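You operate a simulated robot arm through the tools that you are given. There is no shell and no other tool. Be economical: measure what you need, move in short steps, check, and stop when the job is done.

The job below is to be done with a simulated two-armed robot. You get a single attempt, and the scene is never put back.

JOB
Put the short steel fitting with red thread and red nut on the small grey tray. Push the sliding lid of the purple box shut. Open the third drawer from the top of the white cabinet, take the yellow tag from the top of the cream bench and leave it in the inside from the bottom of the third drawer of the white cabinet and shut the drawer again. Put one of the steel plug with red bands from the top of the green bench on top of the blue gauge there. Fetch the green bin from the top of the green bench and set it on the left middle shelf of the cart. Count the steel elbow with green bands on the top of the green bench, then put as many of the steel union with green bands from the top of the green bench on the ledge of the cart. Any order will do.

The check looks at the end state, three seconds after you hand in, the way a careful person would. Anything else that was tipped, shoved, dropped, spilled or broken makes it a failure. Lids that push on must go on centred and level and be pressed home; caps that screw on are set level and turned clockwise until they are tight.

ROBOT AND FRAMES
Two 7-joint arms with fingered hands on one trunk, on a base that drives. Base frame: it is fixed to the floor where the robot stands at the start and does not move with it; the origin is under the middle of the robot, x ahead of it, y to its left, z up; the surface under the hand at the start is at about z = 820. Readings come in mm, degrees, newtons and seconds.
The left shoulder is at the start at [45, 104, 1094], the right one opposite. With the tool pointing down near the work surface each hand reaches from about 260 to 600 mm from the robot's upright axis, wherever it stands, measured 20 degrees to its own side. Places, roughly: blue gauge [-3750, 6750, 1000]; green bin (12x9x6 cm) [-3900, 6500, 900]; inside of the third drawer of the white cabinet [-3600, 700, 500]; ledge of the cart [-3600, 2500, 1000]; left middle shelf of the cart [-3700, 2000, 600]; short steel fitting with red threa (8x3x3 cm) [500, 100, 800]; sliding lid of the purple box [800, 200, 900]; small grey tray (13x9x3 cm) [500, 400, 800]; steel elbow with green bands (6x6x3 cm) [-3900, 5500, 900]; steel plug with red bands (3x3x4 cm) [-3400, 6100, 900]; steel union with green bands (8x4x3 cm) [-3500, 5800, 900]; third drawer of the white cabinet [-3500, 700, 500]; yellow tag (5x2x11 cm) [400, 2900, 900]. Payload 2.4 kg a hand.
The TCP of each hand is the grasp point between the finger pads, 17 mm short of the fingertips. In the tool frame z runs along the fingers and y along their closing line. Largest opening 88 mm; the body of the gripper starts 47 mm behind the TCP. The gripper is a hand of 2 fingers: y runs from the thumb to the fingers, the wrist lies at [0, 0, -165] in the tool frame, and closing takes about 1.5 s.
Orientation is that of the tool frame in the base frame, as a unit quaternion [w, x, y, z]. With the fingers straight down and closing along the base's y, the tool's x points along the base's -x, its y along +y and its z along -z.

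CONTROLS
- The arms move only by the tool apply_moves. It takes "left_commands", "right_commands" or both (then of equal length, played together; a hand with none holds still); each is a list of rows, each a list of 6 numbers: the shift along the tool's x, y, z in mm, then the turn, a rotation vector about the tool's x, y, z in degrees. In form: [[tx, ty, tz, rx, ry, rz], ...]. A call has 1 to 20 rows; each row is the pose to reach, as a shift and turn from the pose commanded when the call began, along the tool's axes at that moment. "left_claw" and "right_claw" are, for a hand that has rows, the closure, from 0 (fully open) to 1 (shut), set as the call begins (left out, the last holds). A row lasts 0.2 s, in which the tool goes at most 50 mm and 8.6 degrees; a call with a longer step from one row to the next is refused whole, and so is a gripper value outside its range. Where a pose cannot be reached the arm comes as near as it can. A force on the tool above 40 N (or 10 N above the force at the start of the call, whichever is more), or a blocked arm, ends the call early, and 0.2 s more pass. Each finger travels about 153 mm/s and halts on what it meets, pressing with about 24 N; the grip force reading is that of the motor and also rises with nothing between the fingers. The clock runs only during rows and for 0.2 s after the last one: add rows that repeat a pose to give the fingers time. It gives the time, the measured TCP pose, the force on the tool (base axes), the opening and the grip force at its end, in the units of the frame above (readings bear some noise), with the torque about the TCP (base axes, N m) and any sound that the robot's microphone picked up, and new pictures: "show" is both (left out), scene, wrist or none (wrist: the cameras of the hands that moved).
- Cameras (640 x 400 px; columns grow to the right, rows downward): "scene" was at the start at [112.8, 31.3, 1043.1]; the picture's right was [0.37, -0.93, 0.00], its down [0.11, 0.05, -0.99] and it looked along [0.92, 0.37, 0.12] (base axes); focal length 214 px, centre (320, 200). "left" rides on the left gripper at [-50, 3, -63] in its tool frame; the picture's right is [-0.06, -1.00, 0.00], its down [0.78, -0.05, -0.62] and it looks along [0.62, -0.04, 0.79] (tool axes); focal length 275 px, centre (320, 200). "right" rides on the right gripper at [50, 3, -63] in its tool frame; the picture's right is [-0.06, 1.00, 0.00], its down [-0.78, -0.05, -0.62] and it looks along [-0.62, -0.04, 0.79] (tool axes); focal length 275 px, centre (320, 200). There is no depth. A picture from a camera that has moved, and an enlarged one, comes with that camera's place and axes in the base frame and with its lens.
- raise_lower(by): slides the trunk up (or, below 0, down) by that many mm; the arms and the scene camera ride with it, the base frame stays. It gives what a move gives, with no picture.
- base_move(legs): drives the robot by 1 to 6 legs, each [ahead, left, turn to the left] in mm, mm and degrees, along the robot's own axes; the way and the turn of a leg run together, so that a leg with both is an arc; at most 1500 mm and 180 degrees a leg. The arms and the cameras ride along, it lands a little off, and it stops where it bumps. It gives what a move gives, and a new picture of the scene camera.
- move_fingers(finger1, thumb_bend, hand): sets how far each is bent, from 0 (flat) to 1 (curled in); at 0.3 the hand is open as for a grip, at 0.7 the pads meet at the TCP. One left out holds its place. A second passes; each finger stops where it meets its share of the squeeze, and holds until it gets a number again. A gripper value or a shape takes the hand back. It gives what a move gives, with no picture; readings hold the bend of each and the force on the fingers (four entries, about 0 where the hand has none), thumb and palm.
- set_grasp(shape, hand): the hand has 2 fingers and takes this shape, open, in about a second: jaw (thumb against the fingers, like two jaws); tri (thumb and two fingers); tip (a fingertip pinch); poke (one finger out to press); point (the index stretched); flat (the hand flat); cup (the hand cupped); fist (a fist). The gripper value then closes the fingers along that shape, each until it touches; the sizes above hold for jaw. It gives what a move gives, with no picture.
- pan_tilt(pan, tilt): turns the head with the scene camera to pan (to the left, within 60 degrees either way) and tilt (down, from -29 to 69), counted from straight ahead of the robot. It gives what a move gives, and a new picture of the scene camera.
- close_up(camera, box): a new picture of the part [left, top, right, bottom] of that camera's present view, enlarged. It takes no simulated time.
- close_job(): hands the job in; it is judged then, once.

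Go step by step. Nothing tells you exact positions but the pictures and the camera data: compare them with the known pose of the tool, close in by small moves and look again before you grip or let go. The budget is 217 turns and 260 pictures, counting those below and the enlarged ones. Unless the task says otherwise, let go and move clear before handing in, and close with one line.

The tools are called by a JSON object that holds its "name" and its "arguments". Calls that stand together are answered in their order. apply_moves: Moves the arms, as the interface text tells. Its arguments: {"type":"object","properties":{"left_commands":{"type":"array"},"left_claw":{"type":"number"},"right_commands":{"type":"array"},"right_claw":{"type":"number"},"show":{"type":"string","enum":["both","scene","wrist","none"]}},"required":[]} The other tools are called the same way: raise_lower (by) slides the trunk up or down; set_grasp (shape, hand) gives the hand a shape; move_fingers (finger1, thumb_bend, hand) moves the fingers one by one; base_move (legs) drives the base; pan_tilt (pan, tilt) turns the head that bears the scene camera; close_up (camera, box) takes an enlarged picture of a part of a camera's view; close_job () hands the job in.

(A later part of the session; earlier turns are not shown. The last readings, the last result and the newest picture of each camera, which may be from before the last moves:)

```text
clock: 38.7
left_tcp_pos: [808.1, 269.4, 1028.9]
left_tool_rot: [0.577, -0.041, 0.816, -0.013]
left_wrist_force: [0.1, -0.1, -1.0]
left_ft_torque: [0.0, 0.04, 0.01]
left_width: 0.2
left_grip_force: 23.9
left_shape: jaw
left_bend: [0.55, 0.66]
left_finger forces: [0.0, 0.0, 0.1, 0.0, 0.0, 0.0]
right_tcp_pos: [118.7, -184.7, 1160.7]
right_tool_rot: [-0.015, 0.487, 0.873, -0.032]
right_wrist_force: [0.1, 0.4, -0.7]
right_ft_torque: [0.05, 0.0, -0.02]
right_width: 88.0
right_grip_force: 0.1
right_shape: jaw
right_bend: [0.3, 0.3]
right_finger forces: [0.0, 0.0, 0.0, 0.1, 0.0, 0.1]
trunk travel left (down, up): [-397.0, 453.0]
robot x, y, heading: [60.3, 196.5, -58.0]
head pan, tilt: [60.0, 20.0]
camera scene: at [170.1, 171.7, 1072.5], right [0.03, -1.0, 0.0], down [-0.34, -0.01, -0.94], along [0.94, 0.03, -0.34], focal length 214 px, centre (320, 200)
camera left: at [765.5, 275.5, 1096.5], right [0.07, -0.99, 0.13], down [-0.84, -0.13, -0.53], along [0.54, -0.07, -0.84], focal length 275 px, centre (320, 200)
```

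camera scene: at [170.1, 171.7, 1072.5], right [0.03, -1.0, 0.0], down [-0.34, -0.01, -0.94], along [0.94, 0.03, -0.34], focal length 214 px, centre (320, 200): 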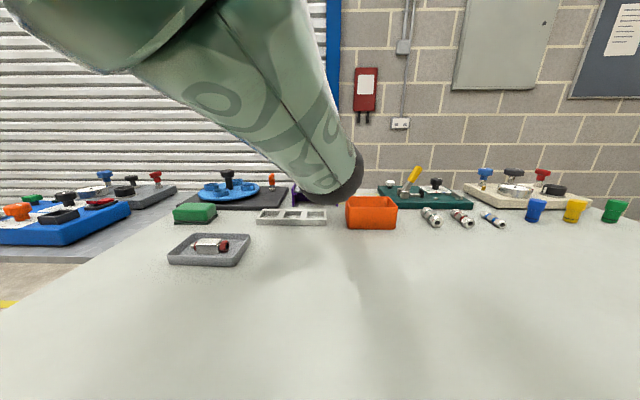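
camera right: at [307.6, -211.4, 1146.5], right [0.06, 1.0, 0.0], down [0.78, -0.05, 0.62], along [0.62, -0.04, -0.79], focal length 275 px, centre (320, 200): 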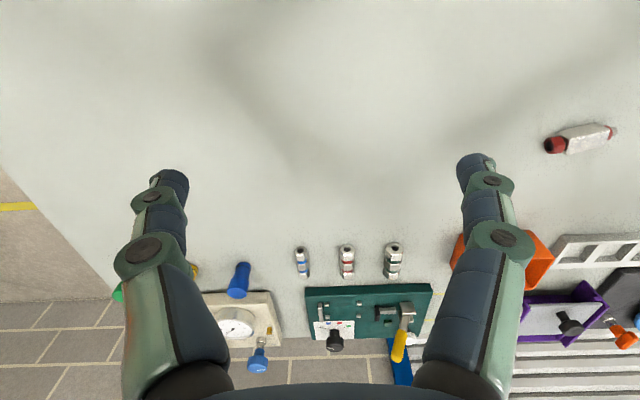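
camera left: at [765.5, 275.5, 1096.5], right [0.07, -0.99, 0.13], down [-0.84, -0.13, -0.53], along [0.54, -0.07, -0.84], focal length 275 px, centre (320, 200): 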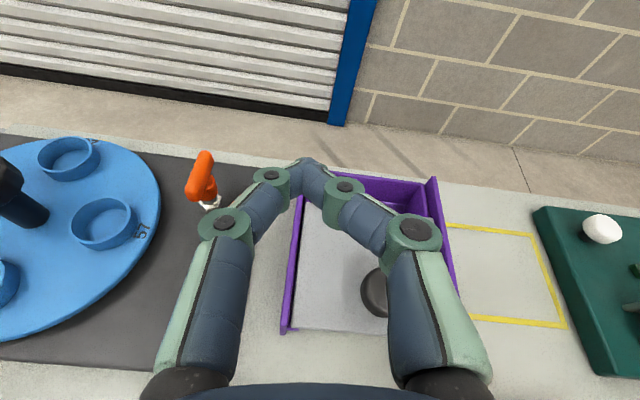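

Everything is still in place. I'll lower slightly, bring the closed fingers in front of the knob, and look again.

{"name": "apply_moves", "arguments": {"left_commands": [[10, -30, -21, 0, 0, 0], [19.4, -59.5, -42, 0, 0, 0], [19.4, -59.5, -42, 0, 0, 0]], "show": "none"}}

{"name": "raise_lower", "arguments": {"by": -40}}

{"name": "apply_moves", "arguments": {"left_commands": [[28, 2, 10, 0, 0, 0], [56, 4, 20, 0, 0, 0], [84.7, 6.2, 30, 0, 0, 0], [84.7, 6.2, 30, 0, 0, 0]]}}

```text
clock: 39.5
left_tcp_pos: [764.1, 207.3, 1028.8]
left_tool_rot: [0.576, -0.041, 0.816, -0.014]
left_wrist_force: [-0.4, 1.2, -0.1]
left_ft_torque: [-0.01, -0.02, 0.04]
left_width: 0.1
left_grip_force: 24.3
left_shape: jaw
left_bend: [0.55, 0.66]
left_finger forces: [0.1, 0.1, 0.0, 0.0, 0.1, 0.0]
right_tcp_pos: [119.3, -185.1, 1162.6]
right_tool_rot: [-0.014, 0.486, 0.873, -0.033]
right_wrist_force: [-0.3, -0.6, -0.2]
right_ft_torque: [0.03, 0.01, -0.01]
right_width: 87.8
right_grip_force: 0.0
right_shape: jaw
right_bend: [0.3, 0.3]
right_finger forces: [0.0, 0.1, 0.1, 0.0, 0.0, 0.0]
trunk travel left (down, up): [-397.0, 453.0]
robot x, y, heading: [62.1, 196.6, -58.2]
head pan, tilt: [60.0, 20.0]
```

```text
clock: 40.3
left_tcp_pos: [765.4, 208.5, 988.3]
left_tool_rot: [0.577, -0.04, 0.816, -0.014]
left_wrist_force: [0.2, 0.3, -0.5]
left_ft_torque: [0.02, -0.04, 0.02]
left_width: 0.1
left_grip_force: 24.1
left_shape: jaw
left_bend: [0.55, 0.66]
left_finger forces: [0.0, 0.0, 0.0, 0.0, 0.1, 0.0]
right_tcp_pos: [118.1, -185.1, 1121.3]
right_tool_rot: [-0.015, 0.487, 0.873, -0.032]
right_wrist_force: [-0.2, 0.7, 0.7]
right_ft_torque: [-0.02, -0.05, 0.01]
right_width: 88.1
right_grip_force: 0.0
right_shape: jaw
right_bend: [0.3, 0.3]
right_finger forces: [0.1, 0.0, 0.0, 0.0, 0.0, 0.0]
trunk travel left (down, up): [-357.0, 493.0]
robot x, y, heading: [59.5, 193.4, -58.3]
head pan, tilt: [60.0, 20.0]
```

```text
clock: 41.3
left_tcp_pos: [766.1, 207.3, 899.2]
left_tool_rot: [0.577, -0.041, 0.816, -0.013]
left_wrist_force: [-0.6, -0.6, 0.1]
left_ft_torque: [0.02, -0.01, -0.04]
left_width: 0.0
left_grip_force: 24.4
left_shape: jaw
left_bend: [0.55, 0.66]
left_finger forces: [0.0, 0.0, 0.0, 0.0, 0.0, 0.0]
right_tcp_pos: [118.2, -184.9, 1120.2]
right_tool_rot: [-0.014, 0.486, 0.873, -0.033]
right_wrist_force: [-0.3, 0.6, 0.3]
right_ft_torque: [-0.01, 0.0, 0.03]
right_width: 87.9
right_grip_force: 0.2
right_shape: jaw
right_bend: [0.3, 0.3]
right_finger forces: [0.1, 0.1, 0.1, 0.1, 0.0, 0.0]
trunk travel left (down, up): [-357.0, 493.0]
robot x, y, heading: [62.6, 198.0, -58.3]
head pan, tilt: [60.0, 20.0]
camera scene: at [170.8, 170.6, 1032.3], right [0.03, -1.0, 0.0], down [-0.34, -0.01, -0.94], along [0.94, 0.03, -0.34], focal length 214 px, centre (320, 200)
camera left: at [723.0, 213.2, 966.1], right [0.07, -0.99, 0.13], down [-0.84, -0.13, -0.53], along [0.54, -0.07, -0.84], focal length 275 px, centre (320, 200)
```

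scene: 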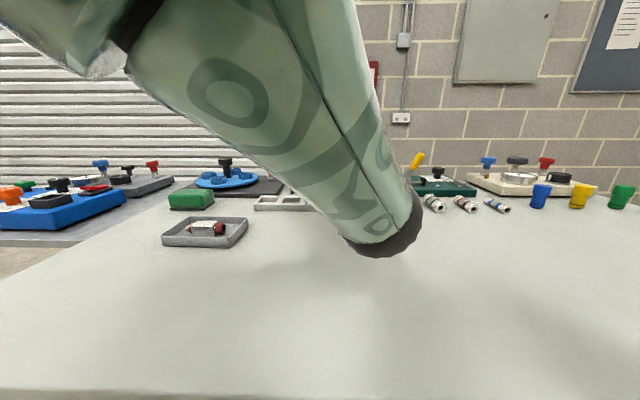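
left: 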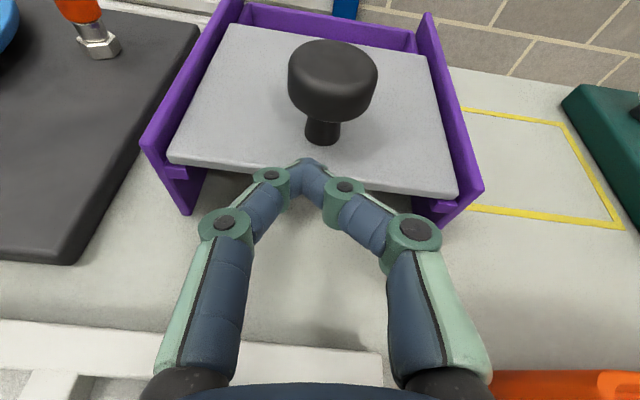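

The fingers sit just in front of the knob. I'll push slowly along +x.

{"name": "apply_moves", "arguments": {"left_commands": [[-3.3, -3.5, 9.4, 0, 0, 0], [-6.6, -4, 18.9, 0, 0, 0], [-9.3, -4.5, 26.4, 0, 0, 0], [-11.3, -4.8, 32, 0, 0, 0], [-13.3, -5, 37.7, 0, 0, 0], [-15, -5.4, 42.4, 0, 0, 0], [-16.6, -5.6, 47, 0, 0, 0], [-16.6, -5.6, 47, 0, 0, 0]], "show": "wrist"}}

```text
clock: 43.1
left_tcp_pos: [815.7, 204.8, 899.8]
left_tool_rot: [0.576, -0.04, 0.816, -0.014]
left_wrist_force: [0.1, -0.6, -0.8]
left_ft_torque: [0.02, 0.02, -0.02]
left_width: 0.1
left_grip_force: 24.2
left_shape: jaw
left_bend: [0.55, 0.66]
left_finger forces: [0.0, 0.0, 0.0, 0.0, 0.0, 0.0]
right_tcp_pos: [119.3, -185.0, 1121.5]
right_tool_rot: [-0.014, 0.486, 0.873, -0.033]
right_wrist_force: [0.1, -0.7, 0.4]
right_ft_torque: [-0.02, 0.02, -0.01]
right_width: 87.8
right_grip_force: 0.1
right_shape: jaw
right_bend: [0.3, 0.3]
right_finger forces: [0.1, 0.0, 0.1, 0.1, 0.1, 0.0]
trunk travel left (down, up): [-357.0, 493.0]
robot x, y, heading: [57.4, 193.9, -58.4]
head pan, tilt: [60.0, 20.0]
camera left: at [772.5, 209.3, 966.9], right [0.07, -0.99, 0.13], down [-0.84, -0.13, -0.53], along [0.54, -0.07, -0.84], focal length 275 px, centre (320, 200)
```

left: 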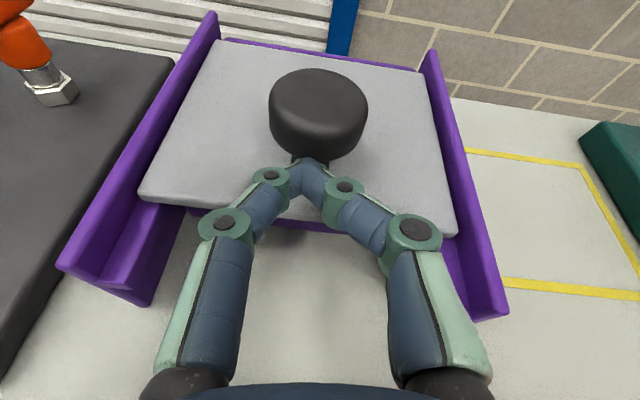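

The lid has moved most of the way. I'll keep pushing gently until it stops.

{"name": "apply_moves", "arguments": {"left_commands": [[-1.3, -0.2, 3.8, 0, 0, 0], [-2.6, -0.4, 7.5, 0, 0, 0], [-4, -0.6, 11.3, 0, 0, 0], [-5.3, -0.8, 15, 0, 0, 0], [-6.6, -1, 18.9, 0, 0, 0]], "show": "wrist"}}

```text
clock: 44.3
left_tcp_pos: [835.9, 205.6, 898.4]
left_tool_rot: [0.576, -0.04, 0.817, -0.015]
left_wrist_force: [-5.2, 1.2, -2.8]
left_ft_torque: [-0.03, 0.07, 0.03]
left_width: 0.1
left_grip_force: 23.6
left_shape: jaw
left_bend: [0.55, 0.66]
left_finger forces: [0.0, 0.1, 0.1, 0.0, 0.1, 0.0]
right_tcp_pos: [118.1, -185.4, 1121.7]
right_tool_rot: [-0.015, 0.486, 0.873, -0.033]
right_wrist_force: [-1.1, -0.4, 0.9]
right_ft_torque: [-0.02, 0.01, 0.0]
right_width: 88.0
right_grip_force: 0.0
right_shape: jaw
right_bend: [0.3, 0.3]
right_finger forces: [0.0, 0.1, 0.0, 0.0, 0.0, 0.0]
trunk travel left (down, up): [-357.0, 493.0]
robot x, y, heading: [61.2, 196.6, -58.2]
head pan, tilt: [60.0, 20.0]
camera left: at [792.2, 210.2, 966.6], right [0.07, -0.99, 0.13], down [-0.84, -0.13, -0.53], along [0.54, -0.07, -0.84], focal length 275 px, centre (320, 200)
```

left: 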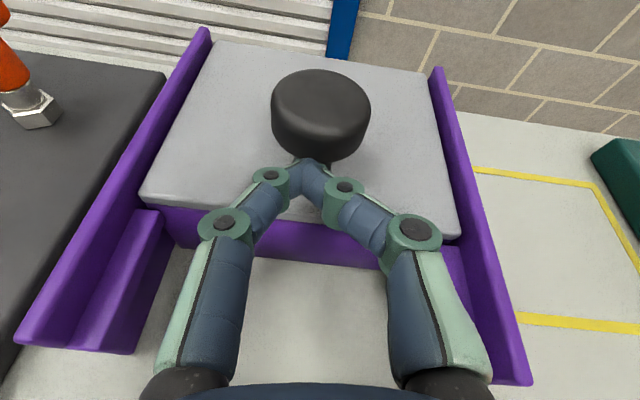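

{"name": "apply_moves", "arguments": {"left_commands": [[-0.7, -0.1, 1.9, 0, 0, 0], [-1.3, -0.2, 3.8, 0, 0, 0], [-2, -0.3, 5.7, 0, 0, 0], [-2.6, -0.4, 7.5, 0, 0, 0], [-3.3, -0.5, 9.4, 0, 0, 0]], "show": "wrist"}}

```text
clock: 45.1
left_tcp_pos: [839.4, 203.4, 894.2]
left_tool_rot: [0.572, -0.039, 0.819, -0.016]
left_wrist_force: [-3.5, 0.4, -4.3]
left_ft_torque: [-0.04, 0.09, 0.01]
left_width: 0.0
left_grip_force: 23.9
left_shape: jaw
left_bend: [0.6, 0.67]
left_finger forces: [0.0, 0.1, 0.0, 0.0, 0.1, 0.0]
right_tcp_pos: [118.5, -183.9, 1122.5]
right_tool_rot: [-0.014, 0.486, 0.873, -0.033]
right_wrist_force: [-0.2, 0.0, -0.1]
right_ft_torque: [-0.03, 0.0, -0.02]
right_width: 87.9
right_grip_force: 0.0
right_shape: jaw
right_bend: [0.3, 0.3]
right_finger forces: [0.0, 0.0, 0.1, 0.0, 0.1, 0.1]
trunk travel left (down, up): [-357.0, 493.0]
robot x, y, heading: [58.3, 194.0, -58.1]
head pan, tilt: [60.0, 20.0]
stopped in row 4 (left hand): the force on the tool passed its limit at 42 N (the readings are from after the stop); the commanded pose is now the measured one
camera left: at [797.8, 209.4, 963.2], right [0.07, -0.99, 0.13], down [-0.85, -0.12, -0.52], along [0.53, -0.07, -0.85], focal length 275 px, centre (320, 200)
```

left: 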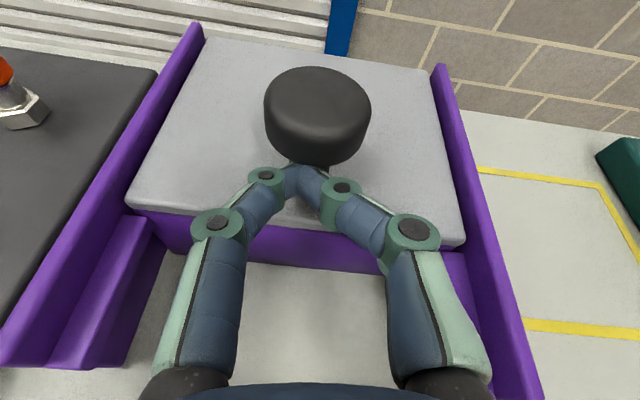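

The lid met a hard stop at 42 N, so it's shut. I'll back off and lift clear.

{"name": "apply_moves", "arguments": {"left_commands": [[10, 1.5, -28, 0, 0, 0], [20, 3, -56, 0, 0, 0], [27, 4, -75, 0, 0, 0], [-10, 0, -89, 0, 0, 0], [-55, -3, -105, 0, 0, 0], [-95, -6, -120, 0, 0, 0], [-114, -6, -125, 0, 0, 0], [-114, -6, -125, 0, 0, 0]], "show": "wrist"}}

{"name": "raise_lower", "arguments": {"by": 200}}

```text
clock: 47.0
left_tcp_pos: [763.4, 203.1, 1045.4]
left_tool_rot: [0.574, -0.039, 0.818, -0.015]
left_wrist_force: [0.5, 0.1, 0.0]
left_ft_torque: [0.01, -0.02, 0.02]
left_width: 0.0
left_grip_force: 23.8
left_shape: jaw
left_bend: [0.6, 0.67]
left_finger forces: [0.0, 0.0, 0.0, 0.0, 0.0, 0.1]
right_tcp_pos: [117.8, -185.1, 1121.2]
right_tool_rot: [-0.015, 0.485, 0.874, -0.032]
right_wrist_force: [-0.2, 0.5, -0.3]
right_ft_torque: [0.05, 0.01, 0.01]
right_width: 87.9
right_grip_force: 0.2
right_shape: jaw
right_bend: [0.3, 0.3]
right_finger forces: [0.0, 0.0, 0.0, 0.1, 0.0, 0.0]
trunk travel left (down, up): [-357.0, 493.0]
robot x, y, heading: [58.9, 197.1, -58.1]
head pan, tilt: [60.0, 20.0]
camera left: at [720.0, 209.2, 1113.6], right [0.07, -0.99, 0.13], down [-0.85, -0.12, -0.52], along [0.53, -0.07, -0.84], focal length 275 px, centre (320, 200)
```

left: 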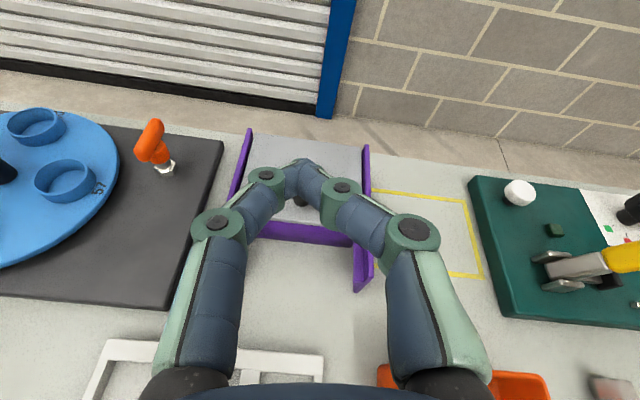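

```text
clock: 49.1
left_tcp_pos: [761.7, 204.5, 1246.2]
left_tool_rot: [0.573, -0.039, 0.819, -0.015]
left_wrist_force: [1.2, -0.4, -0.5]
left_ft_torque: [0.03, 0.0, -0.01]
left_width: 0.1
left_grip_force: 23.4
left_shape: jaw
left_bend: [0.6, 0.67]
left_finger forces: [0.0, 0.0, 0.1, 0.1, 0.0, 0.1]
right_tcp_pos: [117.9, -184.3, 1321.9]
right_tool_rot: [-0.014, 0.486, 0.873, -0.033]
right_wrist_force: [-0.2, 0.3, -0.4]
right_ft_torque: [-0.02, 0.05, 0.02]
right_width: 87.7
right_grip_force: 0.0
right_shape: jaw
right_bend: [0.3, 0.3]
right_finger forces: [0.0, 0.1, 0.0, 0.0, 0.1, 0.1]
trunk travel left (down, up): [-557.0, 293.0]
robot x, y, heading: [61.0, 194.5, -58.2]
head pan, tilt: [60.0, 20.0]
```

Retracting the arm to a travel pose.

{"name": "apply_moves", "arguments": {"left_commands": [[9.6, 0, -27, 0, 7.8, 0], [19.2, 0, -54, 0, 15.6, 0], [28.8, 0, -81, 0, 23.4, 0], [38.4, 0, -108, 0, 31.2, 0], [48, 0, -136, 0, 39, 0], [57.6, 0, -163, 0, 46.8, 0], [67.2, 0, -190, 0, 54.6, 0], [76.8, 0, -218, 0, 62.4, 0], [86, 0, -245, 0, 70, 0], [86, 0, -245, 0, 70, 0]], "left_claw": 0, "show": "none"}}

{"name": "apply_moves", "arguments": {"left_commands": [[4, -20, 0, 0, 0, 7.25], [8, -40, 0, 0, 0, 14.5], [12, -60, 0, 0, 0, 21.75], [16, -80, 0, 0, 0, 29], [20, -100, 0, 0, 0, 36.25], [24, -120, 0, 0, 0, 43.5], [28, -140, 0, 0, 0, 50.75], [32, -160, 0, 0, 0, 58], [32, -160, 0, 0, 0, 58]], "show": "none"}}

{"name": "base_move", "arguments": {"legs": [[0, 0, 58], [-400, 0, 0], [0, 0, 90]]}}

{"name": "pan_tilt", "arguments": {"pan": -20, "tilt": 20}}

```text
clock: 51.3
left_tcp_pos: [500.4, 191.1, 1249.7]
left_tool_rot: [-0.001, -0.024, 0.999, -0.035]
left_wrist_force: [-0.1, 0.2, -0.1]
left_ft_torque: [0.01, -0.02, 0.03]
left_width: 87.8
left_grip_force: 0.0
left_shape: jaw
left_bend: [0.3, 0.3]
left_finger forces: [0.0, 0.1, 0.0, 0.0, 0.1, 0.0]
right_tcp_pos: [118.0, -184.9, 1322.4]
right_tool_rot: [-0.014, 0.486, 0.873, -0.033]
right_wrist_force: [-0.3, -1.0, -1.2]
right_ft_torque: [-0.01, 0.01, 0.03]
right_width: 87.6
right_grip_force: 0.0
right_shape: jaw
right_bend: [0.3, 0.3]
right_finger forces: [0.0, 0.0, 0.1, 0.1, 0.1, 0.0]
trunk travel left (down, up): [-557.0, 293.0]
robot x, y, heading: [60.8, 196.3, -58.2]
head pan, tilt: [60.0, 20.0]
```

```text
clock: 53.3
left_tcp_pos: [506.5, 33.9, 1262.9]
left_tool_rot: [0.017, 0.466, 0.884, -0.03]
left_wrist_force: [-0.2, -1.2, -0.5]
left_ft_torque: [0.02, -0.03, 0.0]
left_width: 88.2
left_grip_force: 0.1
left_shape: jaw
left_bend: [0.3, 0.3]
left_finger forces: [0.0, 0.0, 0.0, 0.0, 0.0, 0.0]
left hand out of reach, approached as far as the arm can: row 6, 7, 8, 9
right_tcp_pos: [118.1, -185.1, 1322.0]
right_tool_rot: [-0.015, 0.487, 0.873, -0.033]
right_wrist_force: [0.5, -0.7, 0.3]
right_ft_torque: [-0.04, -0.05, 0.01]
right_width: 88.0
right_grip_force: 0.1
right_shape: jaw
right_bend: [0.3, 0.3]
right_finger forces: [0.1, 0.0, 0.0, 0.0, 0.0, 0.0]
trunk travel left (down, up): [-557.0, 293.0]
robot x, y, heading: [59.4, 193.2, -58.3]
head pan, tilt: [60.0, 20.0]
```

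```text
clock: 62.3
left_tcp_pos: [-644.6, 555.8, 1261.6]
left_tool_rot: [-0.033, 0.735, -0.678, -0.008]
left_wrist_force: [-0.5, -1.5, -0.9]
left_ft_torque: [0.01, 0.01, -0.02]
left_width: 88.0
left_grip_force: 0.0
left_shape: jaw
left_bend: [0.3, 0.3]
left_finger forces: [0.1, 0.0, 0.0, 0.1, 0.0, 0.0]
right_tcp_pos: [-197.6, 552.3, 1320.3]
right_tool_rot: [-0.029, 0.717, -0.696, 0.023]
right_wrist_force: [0.6, -0.1, 0.0]
right_ft_torque: [-0.02, 0.0, 0.02]
right_width: 87.7
right_grip_force: 0.0
right_shape: jaw
right_bend: [0.3, 0.3]
right_finger forces: [0.1, 0.0, 0.1, 0.0, 0.1, 0.0]
trunk travel left (down, up): [-557.0, 293.0]
robot x, y, heading: [-338.2, 193.8, 91.7]
head pan, tilt: [60.0, 20.0]
camera scene: at [-419.3, 264.2, 1233.5], right [0.47, 0.88, 0.0], down [0.3, -0.16, -0.94], along [-0.83, 0.44, -0.34], focal length 214 px, centre (320, 200)
```

scene: 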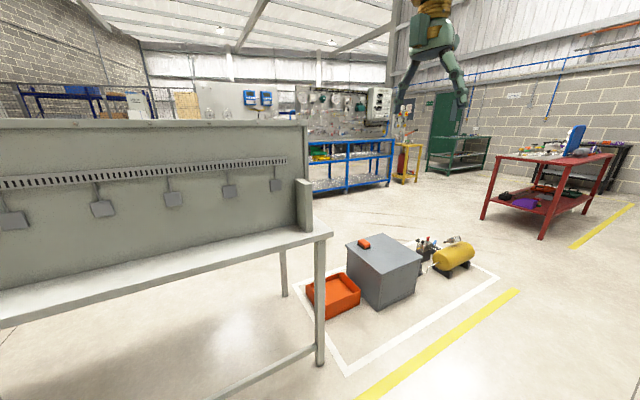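

```text
clock: 63.8
left_tcp_pos: [-643.3, 555.5, 1262.6]
left_tool_rot: [-0.033, 0.735, -0.678, -0.008]
left_wrist_force: [0.6, 0.3, 0.3]
left_ft_torque: [-0.01, 0.02, 0.0]
left_width: 88.0
left_grip_force: 0.0
left_shape: jaw
left_bend: [0.3, 0.3]
left_finger forces: [0.0, 0.0, 0.1, 0.0, 0.0, 0.0]
right_tcp_pos: [-196.4, 551.4, 1320.8]
right_tool_rot: [-0.028, 0.718, -0.695, 0.021]
right_wrist_force: [0.8, -0.8, -0.4]
right_ft_torque: [0.02, 0.03, -0.02]
right_width: 87.9
right_grip_force: 0.0
right_shape: jaw
right_bend: [0.3, 0.3]
right_finger forces: [0.0, 0.0, 0.0, 0.1, 0.0, 0.1]
trunk travel left (down, up): [-557.0, 293.0]
robot x, y, heading: [-335.1, 196.2, 92.0]
head pan, tilt: [-20.0, 20.0]
camera scene: at [-308.1, 308.6, 1233.5], right [0.95, -0.31, 0.0], down [-0.11, -0.33, -0.94], along [0.29, 0.89, -0.34], focal length 214 px, centre (320, 200)
```

scene: 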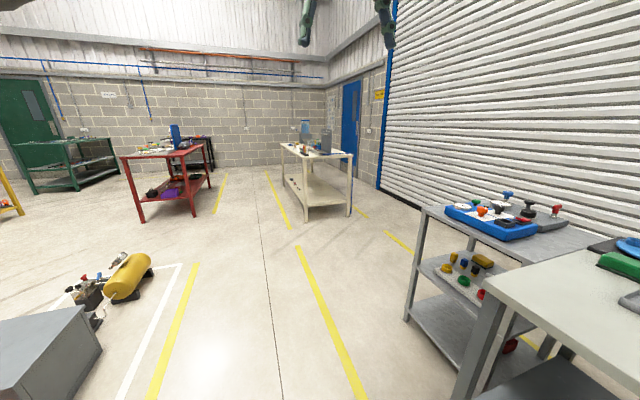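

The cream bench runs from about x 300 to 940 starting at y≈2830, and the tag is by its near-left corner. I'll drive there and stop facing +x.

{"name": "base_move", "arguments": {"legs": [[0, 0, -2], [1340, -110, 0], [1330, -115, 0], [0, 0, -90]]}}

{"name": "pan_tilt", "arguments": {"pan": 0, "tilt": 35}}

```text
clock: 81.0
left_tcp_pos: [216.4, 3177.6, 1263.2]
left_tool_rot: [0.03, -0.041, 0.999, -0.018]
left_wrist_force: [-0.8, 0.6, -0.3]
left_ft_torque: [-0.01, 0.02, 0.0]
left_width: 88.1
left_grip_force: 0.0
left_shape: jaw
left_bend: [0.3, 0.3]
left_finger forces: [0.1, 0.0, 0.0, 0.0, 0.1, 0.0]
right_tcp_pos: [213.1, 2730.9, 1321.7]
right_tool_rot: [0.003, -0.016, 0.999, -0.035]
right_wrist_force: [-1.1, 0.3, -0.1]
right_ft_torque: [0.03, 0.0, -0.03]
right_width: 88.0
right_grip_force: 0.0
right_shape: jaw
right_bend: [0.3, 0.3]
right_finger forces: [0.1, 0.0, 0.1, 0.0, 0.0, 0.0]
trunk travel left (down, up): [-557.0, 293.0]
robot x, y, heading: [-143.8, 2872.7, 1.9]
head pan, tilt: [-20.0, 20.0]
camera scene: at [-29.4, 2841.3, 1233.5], right [-0.31, -0.95, 0.0], down [-0.33, 0.11, -0.94], along [0.89, -0.29, -0.34], focal length 214 px, centre (320, 200)
```

scene: 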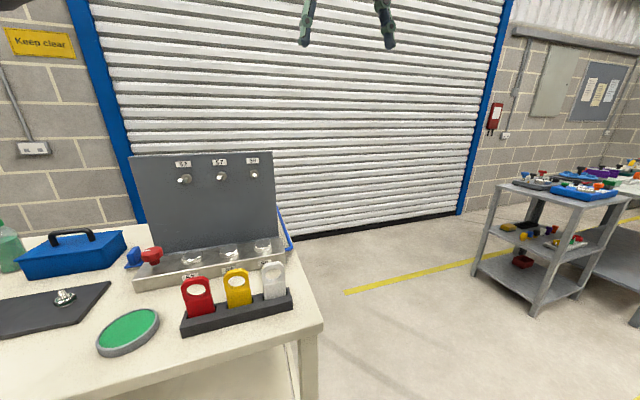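

```text
clock: 81.8
left_tcp_pos: [216.0, 3176.7, 1262.3]
left_tool_rot: [0.03, -0.041, 0.999, -0.019]
left_wrist_force: [0.7, 0.3, 0.8]
left_ft_torque: [0.01, 0.03, 0.02]
left_width: 88.0
left_grip_force: 0.1
left_shape: jaw
left_bend: [0.3, 0.3]
left_finger forces: [0.0, 0.1, 0.0, 0.0, 0.0, 0.0]
right_tcp_pos: [212.9, 2729.8, 1320.1]
right_tool_rot: [0.004, -0.016, 0.999, -0.035]
right_wrist_force: [-0.6, -0.4, -0.5]
right_ft_torque: [-0.01, -0.02, -0.02]
right_width: 88.1
right_grip_force: 0.0
right_shape: jaw
right_bend: [0.3, 0.3]
right_finger forces: [0.0, 0.0, 0.1, 0.0, 0.0, 0.2]
trunk travel left (down, up): [-557.0, 293.0]
robot x, y, heading: [-145.4, 2871.2, 1.5]
head pan, tilt: [0.0, 35.0]
camera scene: at [-29.8, 2873.2, 1209.7], right [0.03, -1.0, 0.0], down [-0.57, -0.02, -0.82], along [0.82, 0.02, -0.57], focal length 214 px, centre (320, 200)
```

scene: 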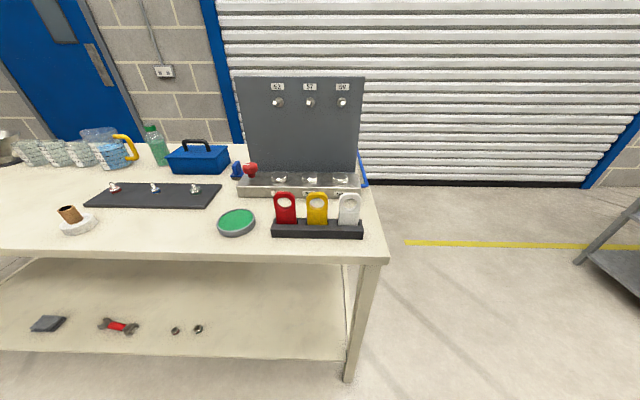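

The tags stand in a black rack (red, yellow, white), with the yellow one near [375, 2890]. I'll shift the base so the right hand can reach it and zoom in.

{"name": "base_move", "arguments": {"legs": [[40, 100, -1.6]]}}

{"name": "close_up", "arguments": {"camera": "scene", "box": [280, 160, 440, 260]}}

```text
clock: 83.0
left_tcp_pos: [263.6, 3270.5, 1261.9]
left_tool_rot: [0.029, -0.028, 0.999, -0.019]
left_wrist_force: [-0.2, 0.2, 0.2]
left_ft_torque: [0.0, 0.02, -0.01]
left_width: 88.1
left_grip_force: 0.1
left_shape: jaw
left_bend: [0.3, 0.3]
left_finger forces: [0.0, 0.0, 0.0, 0.1, 0.0, 0.0]
right_tcp_pos: [248.4, 2822.4, 1322.2]
right_tool_rot: [0.003, -0.003, 0.999, -0.035]
right_wrist_force: [0.0, -0.4, -0.3]
right_ft_torque: [-0.01, -0.01, 0.0]
right_width: 88.1
right_grip_force: 0.0
right_shape: jaw
right_bend: [0.3, 0.3]
right_finger forces: [0.1, 0.0, 0.2, 0.0, 0.1, 0.1]
trunk travel left (down, up): [-557.0, 293.0]
robot x, y, heading: [-106.8, 2973.4, 0.2]
head pan, tilt: [0.0, 35.0]
camera scene: at [10.3, 2971.8, 1209.6], right [0.01, -1.0, 0.0], down [-0.57, 0.0, -0.82], along [0.82, 0.0, -0.57], focal length 214 px, centre (320, 200)
```

scene: 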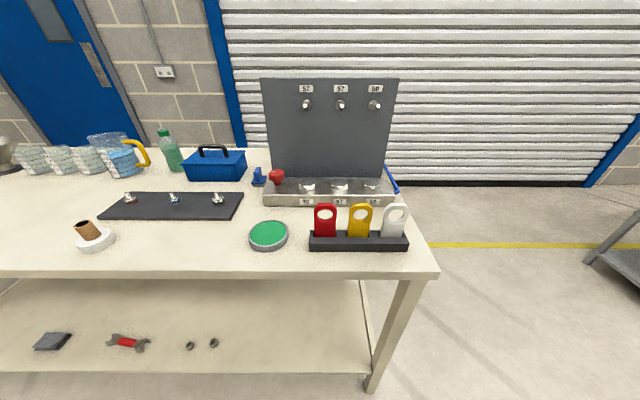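

```text
4.00 times, centred on (360, 210) of scene
camera zoom: at [10.3, 2971.8, 1209.6], right [0.01, -1.0, 0.0], down [-0.57, 0.0, -0.82], along [0.82, 0.0, -0.57], focal length 858 px, centre (160, 160)
```

zoom: 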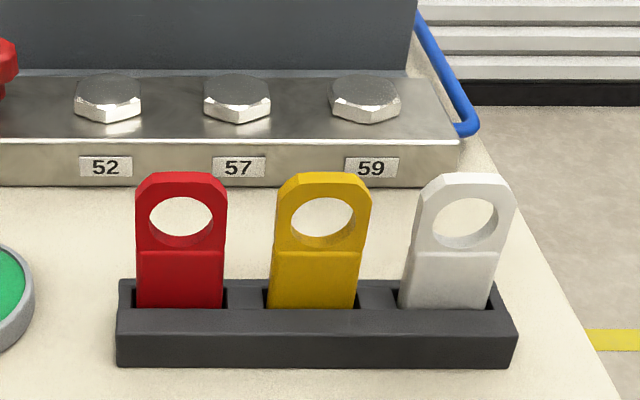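

Bringing the right hand towards the tag, with the wrist levelled, for a closer measurement.

{"name": "apply_moves", "arguments": {"right_commands": [[-15, 19, 29, -1, 0, 0], [-30, 37.5, 58, -2, 0, 0], [-45, 56, 87, -3, 0, 0], [-60, 75.3, 115, -4, 0, 0], [-60, 75.3, 115, -4, 0, 0]], "show": "wrist"}}

```text
clock: 84.2
left_tcp_pos: [262.9, 3268.8, 1263.0]
left_tool_rot: [0.029, -0.028, 0.999, -0.018]
left_wrist_force: [0.2, 0.1, 0.0]
left_ft_torque: [0.01, 0.0, 0.0]
left_width: 88.0
left_grip_force: 0.1
left_shape: jaw
left_bend: [0.3, 0.3]
left_finger forces: [0.0, 0.0, 0.1, 0.1, 0.1, 0.0]
right_tcp_pos: [310.5, 2889.3, 1203.0]
right_tool_rot: [0.003, -0.003, 1.0, -0.001]
right_wrist_force: [-0.8, 0.3, 0.2]
right_ft_torque: [0.01, 0.02, -0.01]
right_width: 87.7
right_grip_force: 0.0
right_shape: jaw
right_bend: [0.3, 0.3]
right_finger forces: [0.1, 0.0, 0.1, 0.0, 0.0, 0.1]
trunk travel left (down, up): [-557.0, 293.0]
robot x, y, heading: [-105.5, 2968.6, 0.4]
head pan, tilt: [0.0, 35.0]
camera right: at [260.7, 2892.5, 1264.6], right [0.06, 1.0, 0.0], down [0.78, -0.04, 0.62], along [0.62, -0.04, -0.78], focal length 275 px, centre (320, 200)
```

right: 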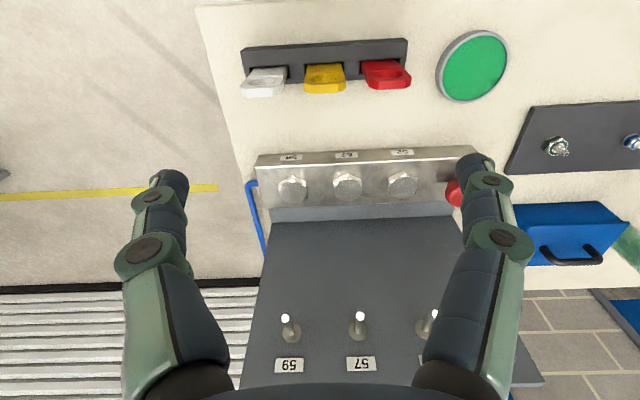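

The tag base measures about [346, 2892] with its top near z 955 and the hole above z 920. I'll yaw the hand so it closes across the thickness and come down above it.

{"name": "apply_moves", "arguments": {"right_commands": [[-3.3, 0.3, 17, 0, 0, -8.2], [-6.6, 0.6, 34, 0, 0, -16.4], [-10, 0.9, 51, 0, 0, -24.6], [-13, 1.2, 68, 0, 0, -32.8], [-16, 1.5, 85, 0, 0, -41], [-20, 1.8, 103, 0, 0, -49.2], [-23, 2.1, 120, 0, 0, -57.4], [-26, 2.4, 137, 0, 0, -65.6], [-30, 2.7, 154, 0, 0, -73.8], [-33, 3, 160, 0, 0, -82], [-36, 3, 165, 0, 0, -90], [-36, 3, 165, 0, 0, -90]]}}

```text
clock: 86.8
left_tcp_pos: [262.6, 3267.4, 1262.5]
left_tool_rot: [0.03, -0.028, 0.999, -0.019]
left_wrist_force: [0.0, -0.1, -1.0]
left_ft_torque: [0.0, 0.05, 0.0]
left_width: 87.8
left_grip_force: 0.0
left_shape: jaw
left_bend: [0.3, 0.3]
left_finger forces: [0.0, 0.0, 0.0, 0.0, 0.0, 0.0]
right_tcp_pos: [346.0, 2893.4, 1036.9]
right_tool_rot: [-0.001, 0.71, -0.705, 0.004]
right_wrist_force: [0.4, -0.4, -0.2]
right_ft_torque: [0.05, -0.02, -0.01]
right_width: 87.8
right_grip_force: 0.0
right_shape: jaw
right_bend: [0.3, 0.3]
right_finger forces: [0.0, 0.0, 0.1, 0.0, 0.1, 0.0]
trunk travel left (down, up): [-557.0, 293.0]
robot x, y, heading: [-104.3, 2971.2, 0.2]
head pan, tilt: [0.0, 35.0]
camera scene: at [9.8, 2970.6, 1209.6], right [0.01, -1.0, 0.0], down [-0.57, 0.0, -0.82], along [0.82, 0.0, -0.57], focal length 214 px, centre (320, 200)
camera right: at [343.9, 2844.3, 1099.8], right [-1.0, 0.05, -0.01], down [0.04, 0.79, 0.62], along [0.04, 0.62, -0.79], focal length 275 px, centre (320, 200)
```

scene: 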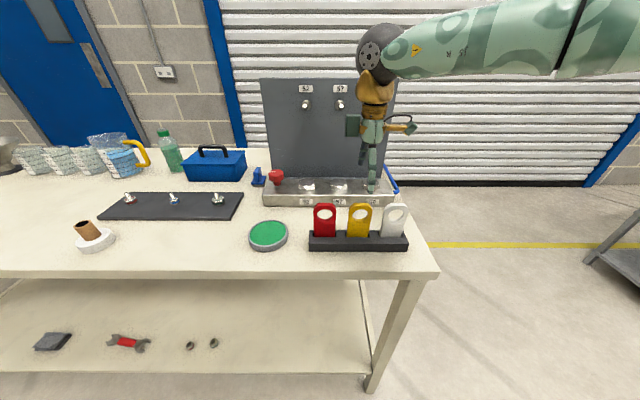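
right: 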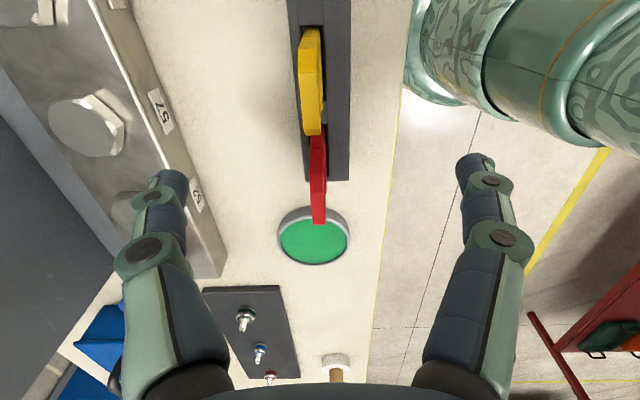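

The tag centre measures [350, 2886]. I'll correct and go down to z≈900, where the tag is solid below its hole.

{"name": "apply_moves", "arguments": {"right_commands": [[4, -2, 20, 0, 0, 0], [7, -4, 45, 0, 0, 0], [7, -4, 80, 0, 0, 0], [7, -4, 110, 0, 0, 0], [7, -4, 110, 0, 0, 0]]}}

```text
clock: 88.0
left_tcp_pos: [263.4, 3268.0, 1262.5]
left_tool_rot: [0.03, -0.028, 0.999, -0.018]
left_wrist_force: [-0.3, -0.6, 0.2]
left_ft_torque: [0.03, 0.0, 0.0]
left_width: 88.1
left_grip_force: 0.0
left_shape: jaw
left_bend: [0.3, 0.3]
left_finger forces: [0.1, 0.0, 0.0, 0.0, 0.0, 0.0]
right_tcp_pos: [351.6, 2882.8, 927.4]
right_tool_rot: [-0.002, 0.71, -0.704, 0.003]
right_wrist_force: [0.0, -0.1, 0.4]
right_ft_torque: [-0.01, 0.04, 0.02]
right_width: 88.0
right_grip_force: 0.0
right_shape: jaw
right_bend: [0.3, 0.3]
right_finger forces: [0.0, 0.0, 0.0, 0.0, 0.0, 0.0]
trunk travel left (down, up): [-557.0, 293.0]
robot x, y, heading: [-106.1, 2972.8, 0.3]
head pan, tilt: [0.0, 35.0]
camera scene: at [9.8, 2970.6, 1209.6], right [0.01, -1.0, 0.0], down [-0.57, 0.0, -0.82], along [0.82, 0.0, -0.57], focal length 214 px, centre (320, 200)
camera right: at [348.7, 2834.8, 990.0], right [-1.0, 0.06, -0.01], down [0.04, 0.79, 0.62], along [0.04, 0.62, -0.79], focal length 275 px, centre (320, 200)
```

scene: 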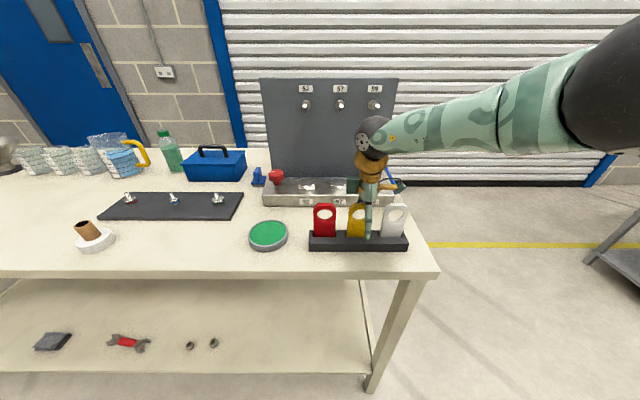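
right: 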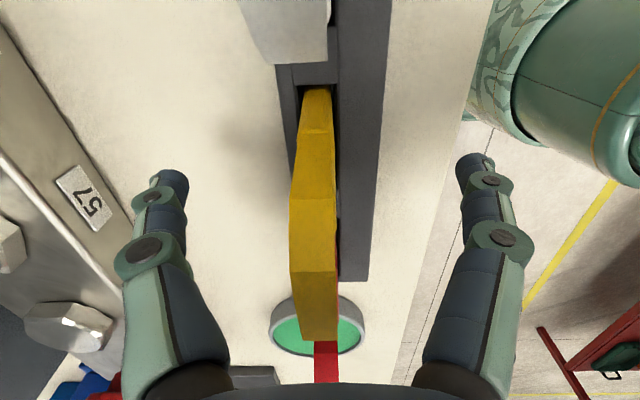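

{"name": "apply_moves", "arguments": {"right_commands": [[-4, -1, 14, 0, 0, 0], [-4, -1, 27, 0, 0, 0], [-4, -1, 27, 0, 0, 0]], "show": "wrist"}}

{"name": "apply_moves", "arguments": {"right_commands": [[0, 0, 0, 0, 0, 0], [0, 0, 0, 0, 0, 0], [0, 0, 0, 0, 0, 0], [0, 0, 0, 0, 0, 0], [0, 0, 0, 0, 0, 0], [0, 0, 0, 0, 0, 0]], "right_claw": 1, "show": "wrist"}}

```text
clock: 88.8
left_tcp_pos: [262.7, 3267.8, 1263.4]
left_tool_rot: [0.031, -0.028, 0.999, -0.019]
left_wrist_force: [-0.2, -0.2, 0.1]
left_ft_torque: [-0.01, 0.02, 0.01]
left_width: 88.1
left_grip_force: 0.0
left_shape: jaw
left_bend: [0.3, 0.3]
left_finger forces: [0.1, 0.0, 0.1, 0.0, 0.1, 0.0]
right_tcp_pos: [353.5, 2888.8, 902.2]
right_tool_rot: [-0.004, 0.709, -0.705, 0.004]
right_wrist_force: [0.8, -1.8, 20.9]
right_ft_torque: [0.15, 0.05, -0.04]
right_width: 88.2
right_grip_force: 0.0
right_shape: jaw
right_bend: [0.3, 0.3]
right_finger forces: [0.0, 0.0, 0.0, 0.0, 0.0, 21.3]
trunk travel left (down, up): [-557.0, 293.0]
robot x, y, heading: [-103.1, 2970.3, 0.3]
head pan, tilt: [0.0, 35.0]
camera right: at [349.9, 2839.4, 966.1], right [-1.0, 0.06, -0.01], down [0.04, 0.78, 0.62], along [0.04, 0.62, -0.79], focal length 275 px, centre (320, 200)
```

right: 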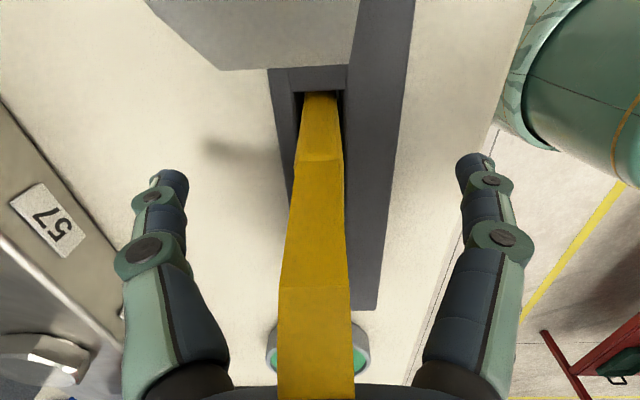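

```text
clock: 90.2
left_tcp_pos: [261.9, 3268.5, 1263.0]
left_tool_rot: [0.03, -0.028, 0.999, -0.019]
left_wrist_force: [-0.1, -0.2, -0.7]
left_ft_torque: [-0.03, 0.0, -0.01]
left_width: 87.9
left_grip_force: 0.1
left_shape: jaw
left_bend: [0.3, 0.3]
left_finger forces: [0.0, 0.1, 0.0, 0.0, 0.0, 0.1]
right_tcp_pos: [352.2, 2887.7, 903.1]
right_tool_rot: [-0.003, 0.709, -0.705, 0.004]
right_wrist_force: [2.3, -1.6, 33.5]
right_ft_torque: [0.18, 0.05, 0.01]
right_width: 6.1
right_grip_force: 24.4
right_shape: jaw
right_bend: [0.71, 0.7]
right_finger forces: [21.4, 0.0, 0.0, 0.0, 22.4, 34.4]
trunk travel left (down, up): [-557.0, 293.0]
robot x, y, heading: [-105.5, 2971.9, 0.4]
head pan, tilt: [0.0, 35.0]
camera right: at [348.9, 2839.4, 965.8], right [-1.0, 0.06, -0.01], down [0.04, 0.79, 0.62], along [0.04, 0.62, -0.79], focal length 275 px, centre (320, 200)
```

right: 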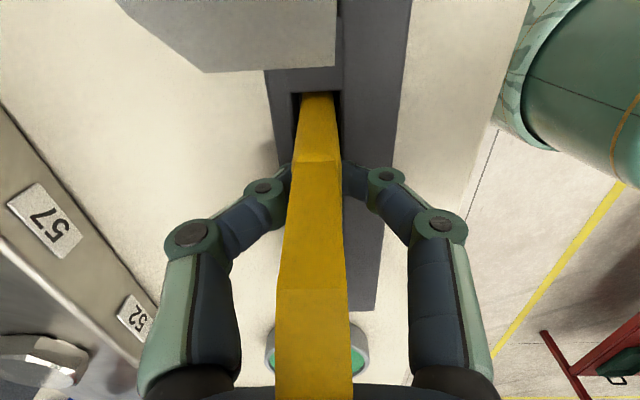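

Gripped, with the tag's top against the palm. I'll lift straight up.

{"name": "apply_moves", "arguments": {"right_commands": [[0, 0, -20, 0, 0, 0], [0, 0, -50, 0, 0, 0], [0, 0, -90, 0, 0, 0], [0, 0, -130, 0, 0, 0], [0, 0, -170, 0, 0, 0], [0, 0, -200, 0, 0, 0], [0, 0, -200, 0, 0, 0]]}}

```text
clock: 91.8
left_tcp_pos: [263.6, 3268.6, 1262.5]
left_tool_rot: [0.03, -0.028, 0.999, -0.019]
left_wrist_force: [-0.3, -0.5, -0.2]
left_ft_torque: [-0.03, 0.01, 0.01]
left_width: 87.9
left_grip_force: 0.2
left_shape: jaw
left_bend: [0.3, 0.3]
left_finger forces: [0.1, 0.0, 0.0, 0.0, 0.0, 0.1]
right_tcp_pos: [351.0, 2886.8, 1103.3]
right_tool_rot: [-0.002, 0.709, -0.705, 0.003]
right_wrist_force: [-0.3, 0.3, -0.3]
right_ft_torque: [0.0, -0.02, -0.01]
right_width: 5.7
right_grip_force: 23.7
right_shape: jaw
right_bend: [0.71, 0.7]
right_finger forces: [21.6, 0.0, 0.1, 0.0, 21.7, 5.1]
trunk travel left (down, up): [-557.0, 293.0]
robot x, y, heading: [-107.0, 2972.1, 0.2]
head pan, tilt: [0.0, 35.0]
camera scene: at [9.8, 2970.6, 1209.6], right [0.01, -1.0, 0.0], down [-0.57, 0.0, -0.82], along [0.82, 0.0, -0.57], focal length 214 px, centre (320, 200)
camera right: at [347.3, 2838.4, 1166.0], right [-1.0, 0.06, -0.01], down [0.04, 0.79, 0.62], along [0.04, 0.62, -0.79], focal length 275 px, centre (320, 200)
```

scene: 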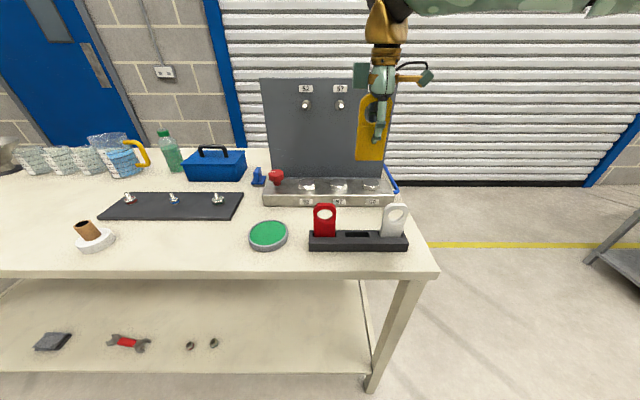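
right: 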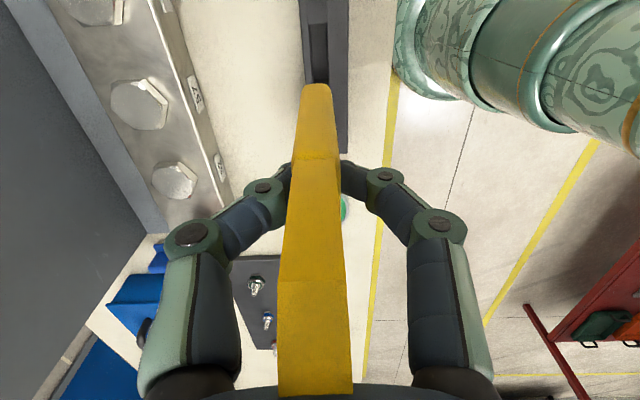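

The tag is out. I'll back away and drive west along y≈2890, between the taped area and the red bench, towards the cabinet.

{"name": "base_move", "arguments": {"legs": [[-300, -80, 0], [0, 0, 179.7], [1300, 0, 0], [800, 0, 0]]}}

{"name": "pan_tilt", "arguments": {"pan": 45, "tilt": 20}}

```text
clock: 111.4
left_tcp_pos: [-2883.9, 2544.4, 1262.9]
left_tool_rot: [-0.018, 0.999, 0.039, -0.03]
left_wrist_force: [0.3, 0.6, -0.1]
left_ft_torque: [0.02, 0.02, 0.0]
left_width: 88.0
left_grip_force: 0.1
left_shape: jaw
left_bend: [0.3, 0.3]
left_finger forces: [0.0, 0.0, 0.0, 0.1, 0.1, 0.0]
right_tcp_pos: [-2978.8, 2923.5, 1102.6]
right_tool_rot: [-0.003, 0.697, 0.717, -0.002]
right_wrist_force: [0.0, -0.3, 0.0]
right_ft_torque: [-0.02, 0.0, 0.02]
right_width: 5.1
right_grip_force: 23.4
right_shape: jaw
right_bend: [0.71, 0.7]
right_finger forces: [20.6, 0.1, 0.0, 0.0, 20.7, 5.0]
trunk travel left (down, up): [-557.0, 293.0]
robot x, y, heading: [-2523.7, 2848.3, -178.5]
head pan, tilt: [0.0, 35.0]
camera scene: at [-2636.3, 2845.8, 1209.6], right [-0.03, 1.0, 0.0], down [0.57, 0.02, -0.82], along [-0.82, -0.02, -0.57], focal length 214 px, centre (320, 200)
```

scene: 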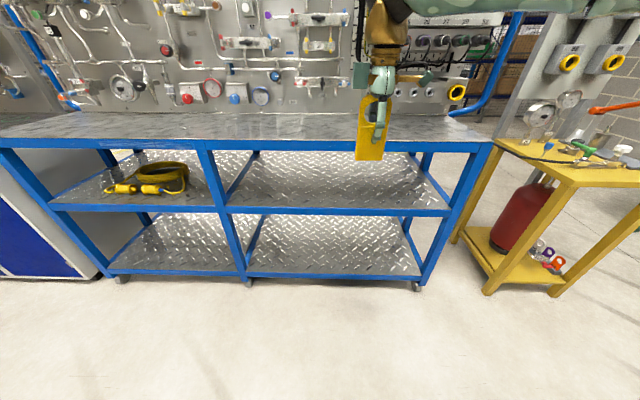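

```text
clock: 112.5
left_tcp_pos: [-2883.6, 2544.3, 1262.6]
left_tool_rot: [-0.019, 0.999, 0.04, -0.029]
left_wrist_force: [-1.4, -0.2, 0.0]
left_ft_torque: [-0.02, -0.03, -0.05]
left_width: 87.9
left_grip_force: 0.1
left_shape: jaw
left_bend: [0.3, 0.3]
left_finger forces: [0.0, 0.1, 0.0, 0.0, 0.0, 0.0]
right_tcp_pos: [-2978.8, 2923.1, 1103.3]
right_tool_rot: [-0.002, 0.697, 0.717, -0.002]
right_wrist_force: [-0.4, 0.0, 0.1]
right_ft_torque: [0.04, 0.0, -0.03]
right_width: 5.3
right_grip_force: 23.8
right_shape: jaw
right_bend: [0.71, 0.7]
right_finger forces: [20.8, 0.0, 0.0, 0.1, 20.8, 5.0]
trunk travel left (down, up): [-557.0, 293.0]
robot x, y, heading: [-2519.3, 2847.7, -178.5]
head pan, tilt: [45.0, 20.0]
camera scene: at [-2612.0, 2780.6, 1233.5], right [-0.73, 0.69, 0.0], down [0.24, 0.25, -0.94], along [-0.65, -0.68, -0.34], focal length 214 px, centre (320, 200)
```

scene: 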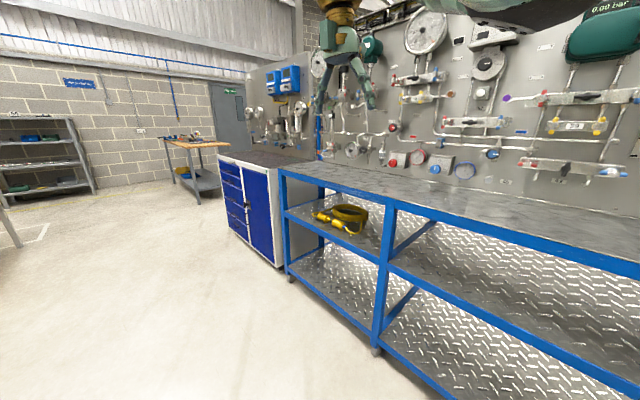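

The blue-drawer cabinet stands left of the blue cart, with its front near x≈-3475 and its drawers around y≈500–800. I'll slide sideways to face it.

{"name": "base_move", "arguments": {"legs": [[0, 0, -1.5], [-130, 1050, 0], [0, 1100, 0]]}}

{"name": "pan_tilt", "arguments": {"pan": 0, "tilt": 35}}

```text
clock: 123.6
left_tcp_pos: [-2744.7, 380.1, 1262.5]
left_tool_rot: [-0.018, 0.999, 0.036, -0.03]
left_wrist_force: [-0.3, -0.5, 0.3]
left_ft_torque: [0.0, -0.01, 0.01]
left_width: 88.0
left_grip_force: 0.0
left_shape: jaw
left_bend: [0.3, 0.3]
left_finger forces: [0.0, 0.0, 0.0, 0.1, 0.0, 0.0]
right_tcp_pos: [-2837.0, 759.9, 1104.2]
right_tool_rot: [-0.003, 0.7, 0.715, -0.001]
right_wrist_force: [0.5, 0.1, -0.2]
right_ft_torque: [0.01, 0.0, -0.06]
right_width: 5.2
right_grip_force: 23.8
right_shape: jaw
right_bend: [0.71, 0.7]
right_finger forces: [20.8, 0.0, 0.1, 0.0, 20.8, 5.0]
trunk travel left (down, up): [-557.0, 293.0]
robot x, y, heading: [-2379.9, 683.2, -178.5]
head pan, tilt: [45.0, 20.0]
camera scene: at [-2471.4, 614.3, 1233.5], right [-0.72, 0.69, 0.0], down [0.24, 0.25, -0.94], along [-0.65, -0.68, -0.34], focal length 214 px, centre (320, 200)
```

scene: 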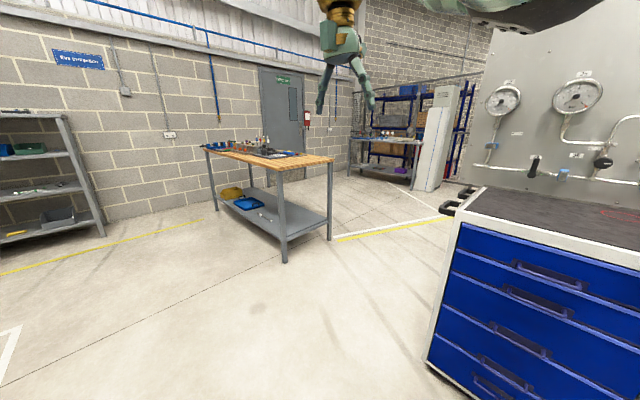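

```text
clock: 124.7
left_tcp_pos: [-2745.0, 381.0, 1262.5]
left_tool_rot: [-0.018, 0.999, 0.035, -0.03]
left_wrist_force: [-0.3, 0.5, 0.9]
left_ft_torque: [-0.03, -0.02, 0.01]
left_width: 87.8
left_grip_force: 0.2
left_shape: jaw
left_bend: [0.3, 0.3]
left_finger forces: [0.1, 0.0, 0.0, 0.1, 0.0, 0.0]
right_tcp_pos: [-2837.7, 760.4, 1101.9]
right_tool_rot: [-0.003, 0.699, 0.715, -0.003]
right_wrist_force: [0.5, 0.5, -0.3]
right_ft_torque: [0.01, -0.04, 0.01]
right_width: 5.3
right_grip_force: 23.3
right_shape: jaw
right_bend: [0.71, 0.7]
right_finger forces: [20.7, 0.1, 0.2, 0.1, 20.7, 5.0]
trunk travel left (down, up): [-557.0, 293.0]
robot x, y, heading: [-2382.3, 682.9, -178.8]
head pan, tilt: [0.0, 35.0]
camera scene: at [-2495.0, 679.9, 1209.7], right [-0.02, 1.0, 0.0], down [0.57, 0.01, -0.82], along [-0.82, -0.02, -0.57], focal length 214 px, centre (320, 200)
```

scene: 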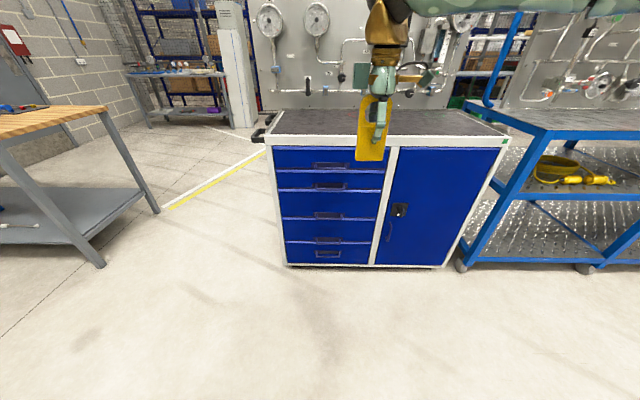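

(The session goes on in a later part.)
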